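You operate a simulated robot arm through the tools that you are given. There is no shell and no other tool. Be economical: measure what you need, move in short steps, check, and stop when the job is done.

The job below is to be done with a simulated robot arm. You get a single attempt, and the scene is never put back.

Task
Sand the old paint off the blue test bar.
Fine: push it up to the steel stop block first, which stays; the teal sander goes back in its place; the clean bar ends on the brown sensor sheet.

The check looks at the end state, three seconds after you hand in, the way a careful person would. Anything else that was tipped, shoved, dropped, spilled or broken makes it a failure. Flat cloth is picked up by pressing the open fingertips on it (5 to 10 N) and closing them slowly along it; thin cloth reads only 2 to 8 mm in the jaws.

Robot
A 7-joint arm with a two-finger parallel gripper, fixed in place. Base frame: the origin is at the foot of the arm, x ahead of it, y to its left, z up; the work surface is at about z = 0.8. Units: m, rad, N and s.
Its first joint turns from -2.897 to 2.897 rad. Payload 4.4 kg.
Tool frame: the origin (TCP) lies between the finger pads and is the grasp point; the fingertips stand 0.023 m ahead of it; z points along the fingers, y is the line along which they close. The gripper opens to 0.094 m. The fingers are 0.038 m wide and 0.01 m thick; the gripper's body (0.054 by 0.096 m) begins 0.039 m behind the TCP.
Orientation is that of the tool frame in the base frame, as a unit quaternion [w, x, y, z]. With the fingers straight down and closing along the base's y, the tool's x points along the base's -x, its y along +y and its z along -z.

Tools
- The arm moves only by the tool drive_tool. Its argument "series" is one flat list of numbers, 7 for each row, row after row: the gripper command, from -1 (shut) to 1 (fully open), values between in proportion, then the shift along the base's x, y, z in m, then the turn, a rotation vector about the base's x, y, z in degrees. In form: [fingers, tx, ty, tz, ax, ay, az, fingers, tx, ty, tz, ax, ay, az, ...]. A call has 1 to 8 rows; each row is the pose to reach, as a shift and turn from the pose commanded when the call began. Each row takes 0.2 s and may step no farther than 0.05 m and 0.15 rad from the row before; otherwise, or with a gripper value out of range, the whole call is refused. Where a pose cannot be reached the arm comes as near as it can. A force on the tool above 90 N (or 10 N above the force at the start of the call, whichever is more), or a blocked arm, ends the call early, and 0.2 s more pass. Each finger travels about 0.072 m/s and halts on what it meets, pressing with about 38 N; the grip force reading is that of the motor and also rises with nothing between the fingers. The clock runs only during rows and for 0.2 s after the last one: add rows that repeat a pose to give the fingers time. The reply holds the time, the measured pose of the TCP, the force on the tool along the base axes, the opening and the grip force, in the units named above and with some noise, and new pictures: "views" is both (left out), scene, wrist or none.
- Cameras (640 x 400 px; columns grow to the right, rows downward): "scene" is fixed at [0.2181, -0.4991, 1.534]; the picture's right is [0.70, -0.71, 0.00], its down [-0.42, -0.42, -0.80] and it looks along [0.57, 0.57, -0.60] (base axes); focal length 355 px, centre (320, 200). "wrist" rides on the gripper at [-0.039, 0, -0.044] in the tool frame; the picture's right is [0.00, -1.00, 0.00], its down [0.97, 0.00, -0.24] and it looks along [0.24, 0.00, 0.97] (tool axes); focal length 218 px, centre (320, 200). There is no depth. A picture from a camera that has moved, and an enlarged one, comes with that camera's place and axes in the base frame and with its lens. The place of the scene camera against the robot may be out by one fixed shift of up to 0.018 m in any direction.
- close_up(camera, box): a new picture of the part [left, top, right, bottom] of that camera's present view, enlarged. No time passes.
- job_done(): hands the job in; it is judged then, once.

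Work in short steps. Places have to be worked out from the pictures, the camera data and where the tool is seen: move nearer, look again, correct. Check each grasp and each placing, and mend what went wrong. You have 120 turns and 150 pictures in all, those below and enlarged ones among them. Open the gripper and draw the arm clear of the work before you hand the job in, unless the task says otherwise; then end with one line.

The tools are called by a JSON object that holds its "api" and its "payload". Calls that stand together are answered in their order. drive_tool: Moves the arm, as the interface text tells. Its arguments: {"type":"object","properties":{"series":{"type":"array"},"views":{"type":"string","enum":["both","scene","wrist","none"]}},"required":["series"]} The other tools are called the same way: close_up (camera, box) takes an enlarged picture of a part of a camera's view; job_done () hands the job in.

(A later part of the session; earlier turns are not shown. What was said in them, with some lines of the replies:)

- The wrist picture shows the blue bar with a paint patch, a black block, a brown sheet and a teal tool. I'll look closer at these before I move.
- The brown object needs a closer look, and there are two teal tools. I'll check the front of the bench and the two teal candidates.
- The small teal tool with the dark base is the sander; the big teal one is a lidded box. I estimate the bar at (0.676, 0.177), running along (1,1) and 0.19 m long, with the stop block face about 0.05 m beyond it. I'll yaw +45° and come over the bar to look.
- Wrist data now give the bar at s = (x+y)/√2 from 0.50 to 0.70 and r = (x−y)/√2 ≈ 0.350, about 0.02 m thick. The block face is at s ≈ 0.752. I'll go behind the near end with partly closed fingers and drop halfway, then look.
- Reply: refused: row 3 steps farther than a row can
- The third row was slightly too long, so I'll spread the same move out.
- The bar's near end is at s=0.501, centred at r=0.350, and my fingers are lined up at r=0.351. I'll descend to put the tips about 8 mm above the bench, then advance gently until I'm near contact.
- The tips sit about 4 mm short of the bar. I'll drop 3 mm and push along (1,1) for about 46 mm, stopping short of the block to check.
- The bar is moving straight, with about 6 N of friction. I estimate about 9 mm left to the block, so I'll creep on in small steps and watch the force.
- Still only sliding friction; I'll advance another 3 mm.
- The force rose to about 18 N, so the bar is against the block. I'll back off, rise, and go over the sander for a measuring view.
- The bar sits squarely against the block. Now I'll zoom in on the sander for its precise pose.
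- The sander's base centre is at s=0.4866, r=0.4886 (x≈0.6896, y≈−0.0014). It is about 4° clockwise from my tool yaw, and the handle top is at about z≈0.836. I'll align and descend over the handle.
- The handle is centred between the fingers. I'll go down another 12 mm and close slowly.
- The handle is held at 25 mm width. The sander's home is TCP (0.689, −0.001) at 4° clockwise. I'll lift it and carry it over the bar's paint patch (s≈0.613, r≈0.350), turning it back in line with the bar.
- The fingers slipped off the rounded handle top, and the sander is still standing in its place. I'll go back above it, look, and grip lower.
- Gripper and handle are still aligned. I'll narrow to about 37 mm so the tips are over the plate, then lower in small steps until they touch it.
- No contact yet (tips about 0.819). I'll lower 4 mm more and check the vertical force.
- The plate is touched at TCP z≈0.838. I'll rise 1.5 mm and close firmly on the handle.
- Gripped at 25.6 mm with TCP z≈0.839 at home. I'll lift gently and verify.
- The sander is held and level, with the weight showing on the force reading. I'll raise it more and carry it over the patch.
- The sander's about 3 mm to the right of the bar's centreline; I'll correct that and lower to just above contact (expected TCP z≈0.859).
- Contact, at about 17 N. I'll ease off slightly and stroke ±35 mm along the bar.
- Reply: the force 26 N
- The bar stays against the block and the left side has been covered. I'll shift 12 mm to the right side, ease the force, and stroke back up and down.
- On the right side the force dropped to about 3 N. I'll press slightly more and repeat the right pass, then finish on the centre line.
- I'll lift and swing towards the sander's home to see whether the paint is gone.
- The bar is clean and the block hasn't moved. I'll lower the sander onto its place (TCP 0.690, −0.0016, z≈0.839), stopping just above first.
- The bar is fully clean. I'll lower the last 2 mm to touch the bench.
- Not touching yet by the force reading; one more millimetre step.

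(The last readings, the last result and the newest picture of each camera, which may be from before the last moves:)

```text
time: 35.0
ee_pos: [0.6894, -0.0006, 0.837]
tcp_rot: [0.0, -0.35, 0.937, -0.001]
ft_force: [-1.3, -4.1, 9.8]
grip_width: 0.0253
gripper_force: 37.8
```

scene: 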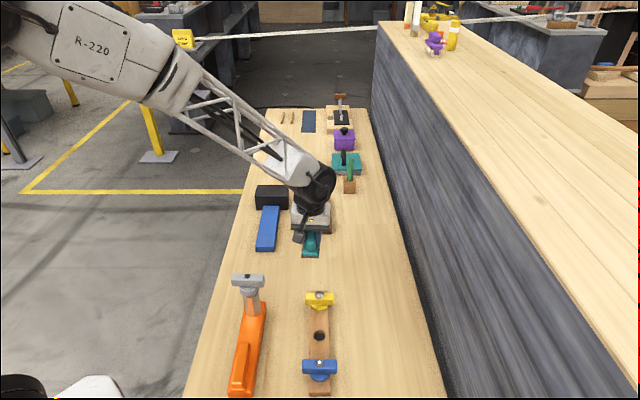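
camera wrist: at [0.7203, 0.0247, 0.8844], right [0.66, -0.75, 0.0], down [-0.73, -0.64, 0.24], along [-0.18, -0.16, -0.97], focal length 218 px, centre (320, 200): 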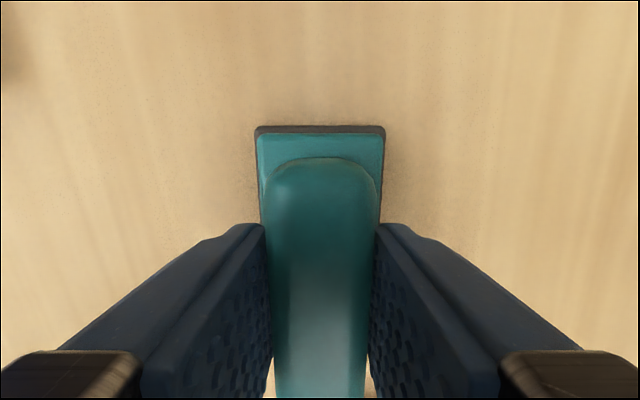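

It's on the bench. I'll release it and rise straight up.

{"api": "drive_tool", "payload": {"series": [-0.3, 0, 0, 0.0005, 0, 0, 0, 0, 0, 0, 0.0005, 0, 0, 0, 0.3, 0, 0, 0.0005, 0, 0, 0, 0.3, 0, 0, 0.02, 0, 0, 0, 0.5, 0, 0, 0.06, 0, 0, 0, 1, 0, 0, 0.1, 0, 0, 0, 1, -0.0023, 0.0003, 0.14, 0, 0, 4, 1, -0.0023, 0.0003, 0.14, 0, 0, 4]}}

{"api": "close_up", "payload": {"camera": "wrist", "box": [270, 130, 370, 240]}}

{"api": "close_up", "payload": {"camera": "scene", "box": [230, 170, 350, 280]}}

```text
time: 36.8
ee_pos: [0.6861, 0.0001, 0.9776]
tcp_rot: [0.0, -0.383, 0.924, 0.0]
ft_force: [-0.7, 0.5, -0.2]
grip_width: 0.0937
gripper_force: 0.1
camera wrist: at [0.7158, 0.0274, 1.021], right [0.71, -0.71, 0.0], down [-0.69, -0.69, 0.24], along [-0.17, -0.17, -0.97], focal length 218 px, centre (320, 200)
```

scene: 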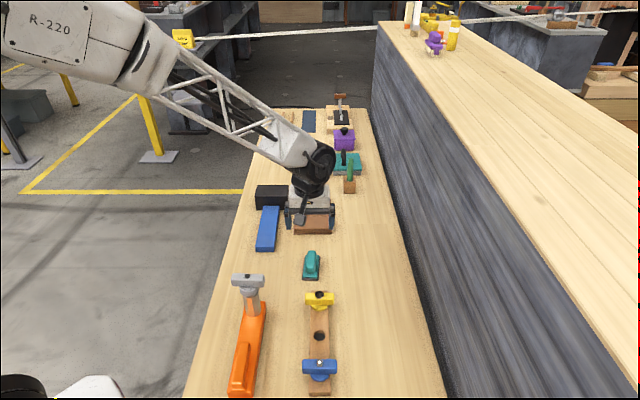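
wrist: 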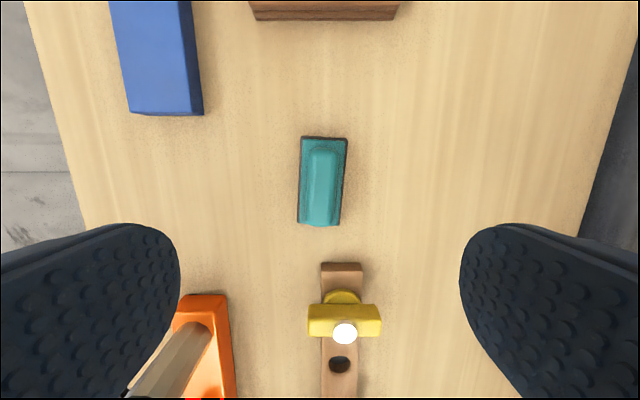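

```text
3.64 times, centred on (320, 185) of wrist
camera zoom: at [0.7158, 0.0274, 1.021], right [0.71, -0.71, 0.0], down [-0.69, -0.69, 0.24], along [-0.17, -0.17, -0.97], focal length 794 px, centre (320, 254)
```

zoom: 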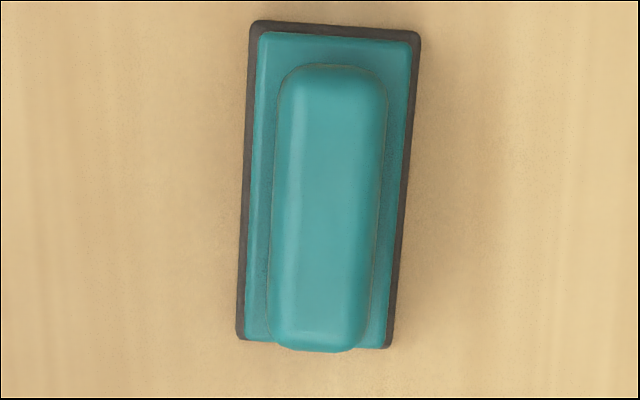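

```text
3.64 times, centred on (290, 225) of scene
camera zoom: at [0.2181, -0.4991, 1.534], right [0.7, -0.71, 0.0], down [-0.42, -0.42, -0.8], along [0.57, 0.57, -0.6], focal length 1291 px, centre (429, 109)
```

zoom: 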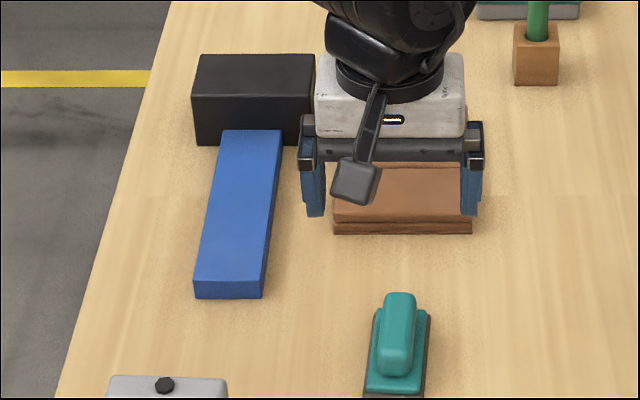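

The sander is back within 2–3 mm. Next I'll fly over the brown sheet to measure it.

{"api": "drive_tool", "payload": {"series": [1, 0.033, 0.033, 0.01, 0, 0, 0, 1, 0.066, 0.066, 0.02, 0, 0, 0, 1, 0.1, 0.1, 0.02, 0, 0, 0, 1, 0.133, 0.133, 0.02, 0, 0, 0, 1, 0.15, 0.15, 0.02, 0, 0, 0, 1, 0.15, 0.15, 0.02, 0, 0, 0], "views": "wrist"}}

{"api": "close_up", "payload": {"camera": "wrist", "box": [220, 50, 420, 290]}}

{"api": "close_up", "payload": {"camera": "scene", "box": [285, 185, 345, 245]}}

```text
time: 38.2
ee_pos: [0.8382, 0.1468, 0.9939]
tcp_rot: [0.0, -0.383, 0.924, -0.001]
ft_force: [0.4, 0.9, 0.5]
grip_width: 0.0937
gripper_force: 0.0
camera wrist: at [0.8662, 0.1759, 1.037], right [0.71, -0.71, 0.0], down [-0.69, -0.69, 0.24], along [-0.17, -0.17, -0.97], focal length 218 px, centre (320, 200)
```

wrist: 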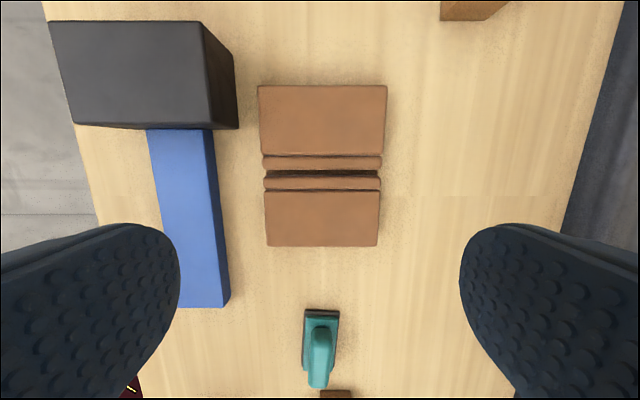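

```text
1.67 times, centred on (320, 170) of wrist
camera zoom: at [0.8662, 0.1759, 1.037], right [0.71, -0.71, 0.0], down [-0.69, -0.69, 0.24], along [-0.17, -0.17, -0.97], focal length 364 px, centre (320, 250)
```

zoom: 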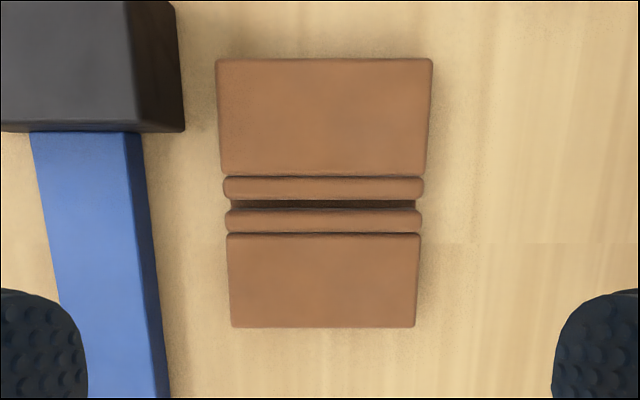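

```text
6.67 times, centred on (315, 215) of scene
camera zoom: at [0.2181, -0.4991, 1.534], right [0.7, -0.71, 0.0], down [-0.42, -0.42, -0.8], along [0.57, 0.57, -0.6], focal length 2366 px, centre (353, 100)
```

zoom: 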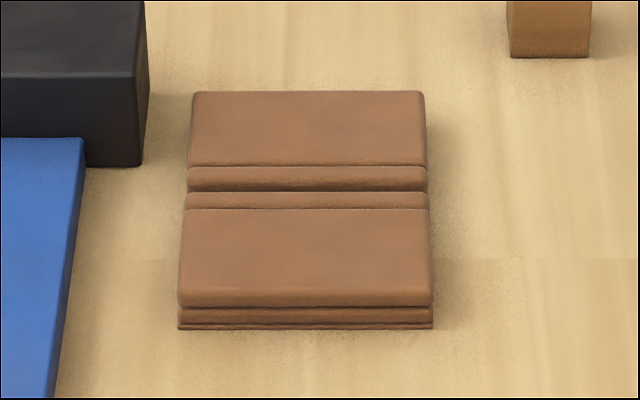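

The sheet is a folded pad about 18 mm high, centred at s≈0.7105, r≈0.490, measuring 0.16 × 0.12 m. I'll move over the bar's middle (s≈0.652, r≈0.350) and look before gripping.

{"api": "drive_tool", "payload": {"series": [1, -0.033, 0.017, 0, 0, 0, 0, 1, -0.065, 0.0335, 0, 0, 0, 0, 1, -0.098, 0.05, 0, 0, 0, 0, 1, -0.1297, 0.0668, 0, 0, 0, 0, 1, -0.1297, 0.0668, -0.04, 0, 0, 0, 0.7, -0.1297, 0.0668, -0.08, 0, 0, 0, 0.7, -0.1297, 0.0668, -0.1, 0, 0, 0, 0.7, -0.1297, 0.0668, -0.1, 0, 0, 0], "views": "wrist"}}

```text
time: 40.0
ee_pos: [0.7094, 0.2173, 0.898]
tcp_rot: [0.001, -0.383, 0.924, 0.0]
ft_force: [0.2, -0.3, -0.1]
grip_width: 0.0799
gripper_force: 0.0
camera wrist: at [0.7379, 0.2456, 0.9414], right [0.71, -0.71, 0.0], down [-0.69, -0.69, 0.24], along [-0.17, -0.17, -0.97], focal length 218 px, centre (320, 200)
```

wrist: 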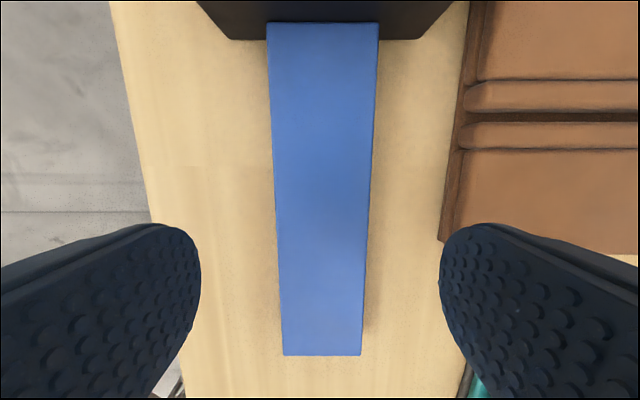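

The bar is square under the gripper, about 1–2 mm off. I'll correct this, descend to TCP z≈0.828 and close.

{"api": "drive_tool", "payload": {"series": [0.7, -0.0003, -0.0023, -0.035, 0, 0, 0, 0.7, -0.0003, -0.0023, -0.06, 0, 0, 0, 0.7, -0.0003, -0.0023, -0.07, 0, 0, 0, 0.5, -0.0003, -0.0023, -0.07, 0, 0, 0, 0.3, -0.0003, -0.0023, -0.07, 0, 0, 0, 0, -0.0003, -0.0023, -0.07, 0, 0, 0, -1, -0.0003, -0.0023, -0.07, 0, 0, 0, -1, -0.0003, -0.0023, -0.07, 0, 0, 0], "views": "wrist"}}

```text
time: 41.8
ee_pos: [0.7069, 0.2152, 0.8291]
tcp_rot: [0.0, -0.383, 0.924, 0.0]
ft_force: [3.4, -3.5, -0.2]
grip_width: 0.0545
gripper_force: 38.4
camera wrist: at [0.7358, 0.2428, 0.8724], right [0.71, -0.71, 0.0], down [-0.69, -0.69, 0.24], along [-0.17, -0.17, -0.97], focal length 218 px, centre (320, 200)
```

wrist: 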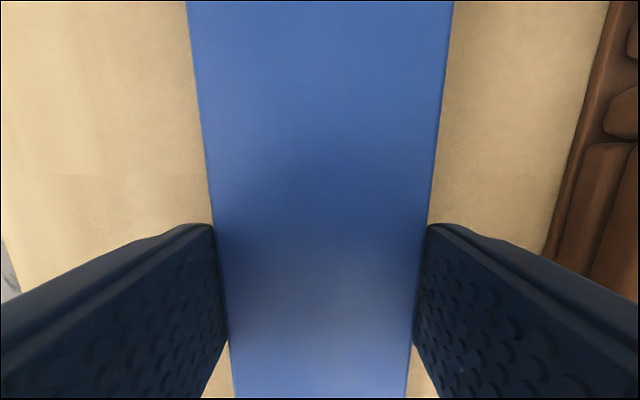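

The bar is gripped (54.5 mm). I'll draw it 3 mm off the block and lift.

{"api": "drive_tool", "payload": {"series": [-1, -0.002, -0.002, 0, 0, 0, 0, -1, -0.002, -0.002, 0.01, 0, 0, 0, -1, -0.002, -0.002, 0.03, 0, 0, 0, -1, -0.002, -0.002, 0.055, 0, 0, 0, -1, -0.002, -0.002, 0.06, 0, 0, 0, -1, -0.002, -0.002, 0.06, 0, 0, 0]}}

```text
time: 43.2
ee_pos: [0.7056, 0.2116, 0.8884]
tcp_rot: [0.0, -0.382, 0.924, 0.0]
ft_force: [-0.6, -0.6, -15.5]
grip_width: 0.0548
gripper_force: 38.5
camera wrist: at [0.7347, 0.24, 0.9309], right [0.71, -0.71, 0.0], down [-0.69, -0.69, 0.24], along [-0.17, -0.17, -0.97], focal length 218 px, centre (320, 200)
```

scene: 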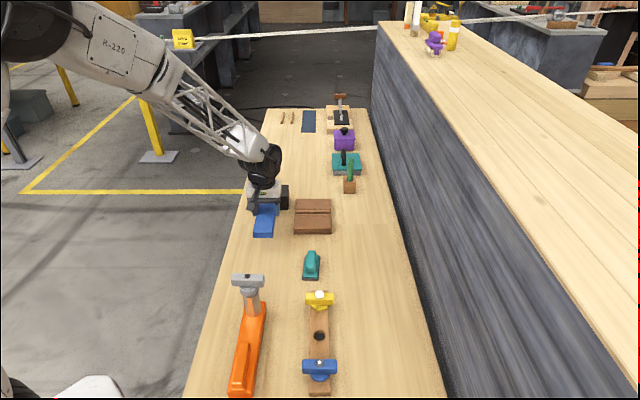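
wrist: 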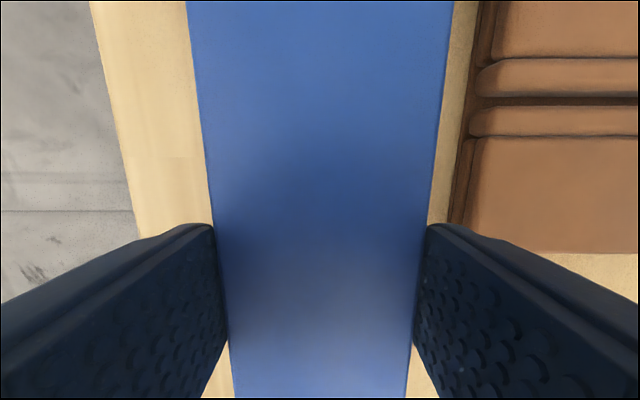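

The bar is held level (about 15 N). I'll move it sideways clear of the block first, then forward over the sheet's centre.

{"api": "drive_tool", "payload": {"series": [-1, 0.02, -0.02, 0, 0, 0, 0, -1, 0.045, -0.045, 0, 0, 0, 0, -1, 0.07, -0.07, 0, 0, 0, 0, -1, 0.0995, -0.0995, 0, 0, 0, 0, -1, 0.113, -0.085, 0, 0, 0, 0, -1, 0.128, -0.071, 0, 0, 0, 0, -1, 0.1423, -0.0567, 0, 0, 0, 0, -1, 0.1423, -0.0567, 0, 0, 0, 0]}}

{"api": "close_up", "payload": {"camera": "scene", "box": [260, 170, 360, 270]}}

```text
time: 45.0
ee_pos: [0.8476, 0.1563, 0.886]
tcp_rot: [0.001, -0.383, 0.924, 0.0]
ft_force: [0.0, -0.1, -14.9]
grip_width: 0.0545
gripper_force: 38.0
camera wrist: at [0.8748, 0.1851, 0.9295], right [0.71, -0.71, 0.0], down [-0.69, -0.69, 0.24], along [-0.17, -0.17, -0.97], focal length 218 px, centre (320, 200)
```

scene: 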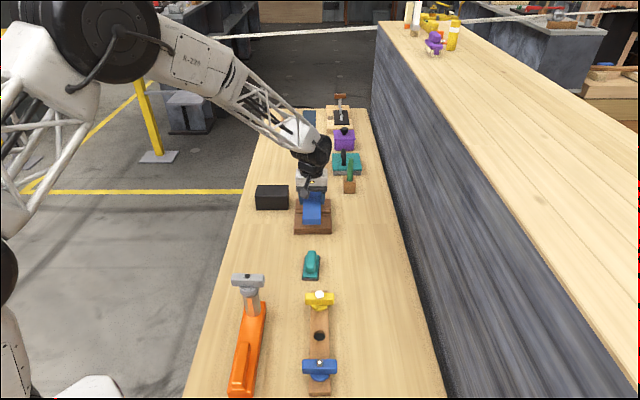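
wrist: 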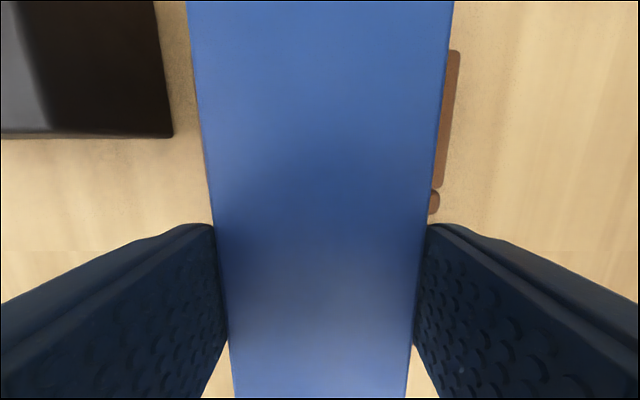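

```text
4.00 times, centred on (310, 220) of scene
camera zoom: at [0.2181, -0.4991, 1.534], right [0.7, -0.71, 0.0], down [-0.42, -0.42, -0.8], along [0.57, 0.57, -0.6], focal length 1420 px, centre (360, 120)
```

zoom: 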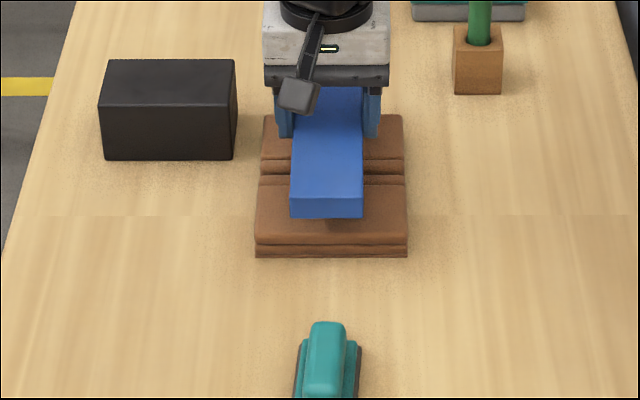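

The bar is centred over the sheet. I'll lower it slowly towards expected contact at TCP z≈0.847.

{"api": "drive_tool", "payload": {"series": [-1, 0, 0, -0.01, 0, 0, 0, -1, 0, 0, -0.02, 0, 0, 0, -1, 0, 0, -0.028, 0, 0, 0, -1, 0, 0, -0.032, 0, 0, 0], "views": "none"}}

```text
time: 46.0
ee_pos: [0.8467, 0.1545, 0.8531]
tcp_rot: [0.0, -0.382, 0.924, 0.0]
ft_force: [-0.7, 0.4, -14.7]
grip_width: 0.055
gripper_force: 38.0
```

{"api": "drive_tool", "payload": {"series": [-1, 0, 0, -0.0015, 0, 0, 0, -1, 0, 0, -0.003, 0, 0, 0, -1, 0, 0, -0.0045, 0, 0, 0], "views": "none"}}

```text
time: 46.8
ee_pos: [0.8489, 0.1547, 0.8529]
tcp_rot: [0.002, -0.383, 0.924, -0.001]
ft_force: [-17.1, 2.1, 28.8]
grip_width: 0.0551
gripper_force: 38.3
```

Contact was firmer than needed (+29 N). I'll ease up 2.5 mm and check.

{"api": "drive_tool", "payload": {"series": [-1, 0, 0, 0.0015, 0, 0, 0, -1, 0, 0, 0.0025, 0, 0, 0], "views": "both"}}

{"api": "close_up", "payload": {"camera": "scene", "box": [270, 185, 350, 265]}}

```text
time: 47.4
ee_pos: [0.8472, 0.1557, 0.8538]
tcp_rot: [0.0, -0.382, 0.924, 0.0]
ft_force: [6.5, -1.1, 1.2]
grip_width: 0.0549
gripper_force: 38.5
camera wrist: at [0.8758, 0.1826, 0.8964], right [0.71, -0.71, 0.0], down [-0.69, -0.69, 0.24], along [-0.17, -0.17, -0.97], focal length 218 px, centre (320, 200)
```

scene: 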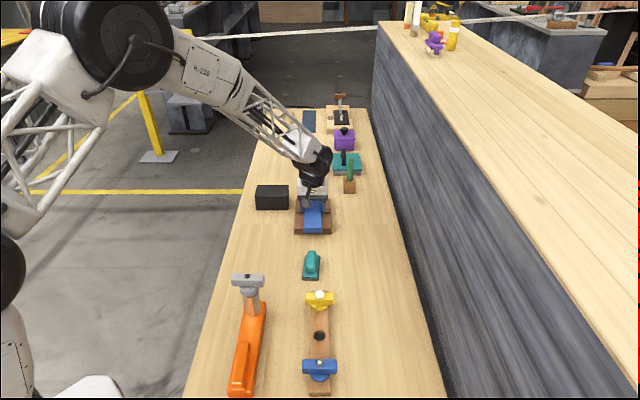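
wrist: 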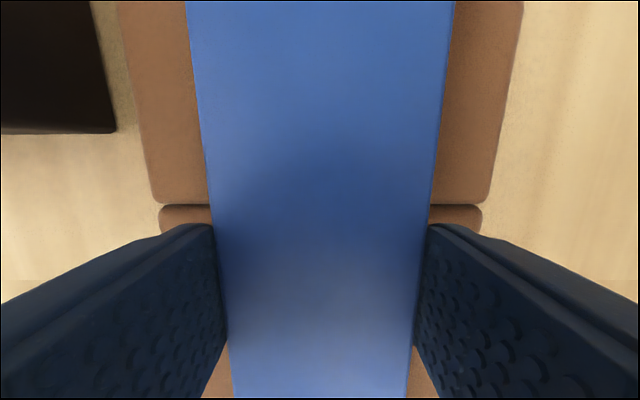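

```text
5.00 times, centred on (310, 225) of scene
camera zoom: at [0.2181, -0.4991, 1.534], right [0.7, -0.71, 0.0], down [-0.42, -0.42, -0.8], along [0.57, 0.57, -0.6], focal length 1775 px, centre (370, 75)
```

zoom: 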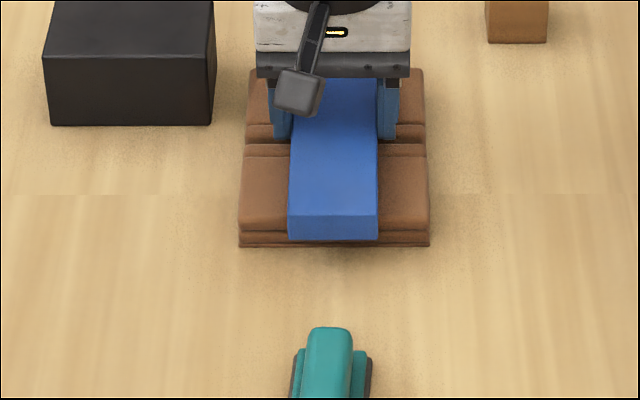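

The weight now rests on the sheet, and nothing else has moved. I'll open slowly and rise.

{"api": "drive_tool", "payload": {"series": [0.25, 0, 0, 0, 0, 0, 0, 0.4, 0, 0, 0, 0, 0, 0, 0.6, 0, 0, 0, 0, 0, 0, 0.6, 0, 0, 0.02, 0, 0, 0, 0.6, 0, 0, 0.06, 0, 0, 0, 1, 0, 0, 0.1, 0, 0, 0, 1, 0, 0, 0.14, 0, 0, 0, 1, 0, 0, 0.18, 0, 0, 0], "views": "none"}}

{"api": "drive_tool", "payload": {"series": [1, -0.04, 0.02, 0.02, 0, 0, 0, 1, -0.08, 0.04, 0.04, 0, 0, 0, 1, -0.12, 0.06, 0.05, 0, 0, 0, 1, -0.16, 0.08, 0.05, 0, 0, 0, 1, -0.2, 0.1, 0.05, 0, 0, 0, 1, -0.2, 0.1, 0.05, 0, 0, 0]}}

{"api": "close_up", "payload": {"camera": "scene", "box": [230, 165, 360, 285]}}

```text
time: 49.2
ee_pos: [0.8445, 0.154, 1.0316]
tcp_rot: [-0.001, -0.383, 0.924, 0.0]
ft_force: [0.8, -0.2, -0.6]
grip_width: 0.094
gripper_force: 0.0
```

```text
time: 50.6
ee_pos: [0.6445, 0.2575, 1.0839]
tcp_rot: [-0.001, -0.383, 0.924, 0.0]
ft_force: [0.3, 0.1, -0.5]
grip_width: 0.0942
gripper_force: 0.1
camera wrist: at [0.6726, 0.2847, 1.1262], right [0.71, -0.71, 0.0], down [-0.69, -0.69, 0.24], along [-0.17, -0.17, -0.97], focal length 218 px, centre (320, 200)
```

scene: 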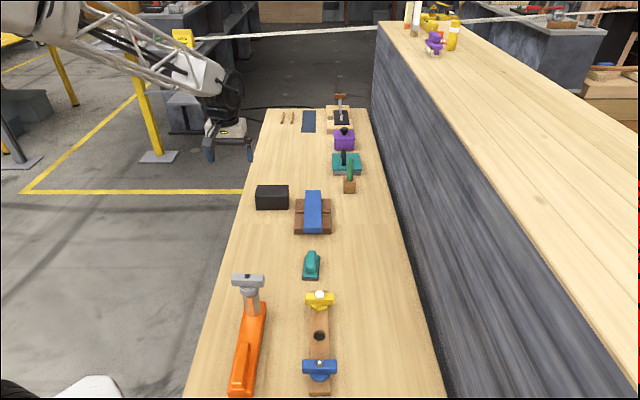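
wrist: 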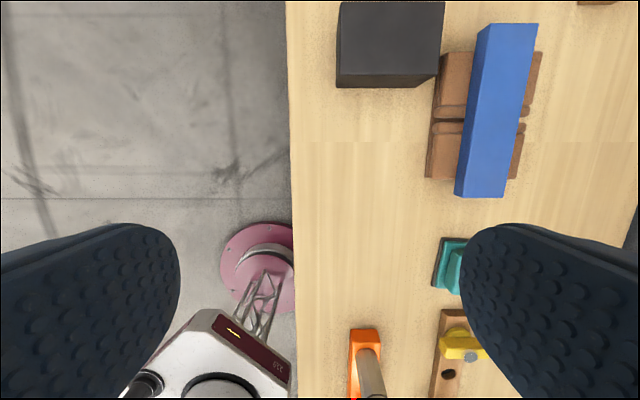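

```text
3.33 times, centred on (295, 225) of scene
camera zoom: at [0.2181, -0.4991, 1.534], right [0.7, -0.71, 0.0], down [-0.42, -0.42, -0.8], along [0.57, 0.57, -0.6], focal length 1183 px, centre (403, 117)
```

zoom: 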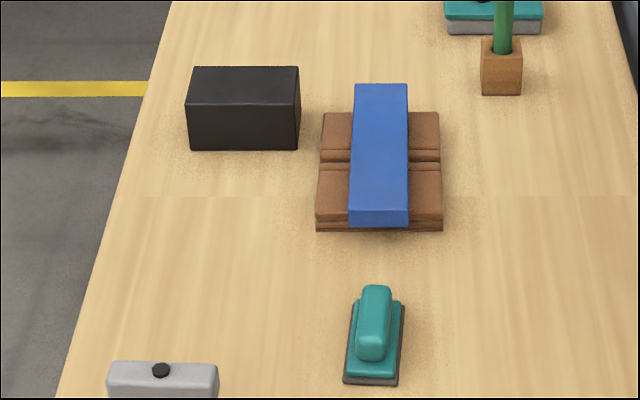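

The clean bar rests on the brown sheet, the sander is in its place, and the block hasn't moved. The gripper is open and clear, so I'll hand in.

{"api": "job_done", "payload": {}}

```text
The job is handed in.
```

The blue bar was pushed up to the steel stop block and sanded clean, and it now lies on the brown sensor sheet, which I left folded; the teal sander is back within about 3 mm of its place.
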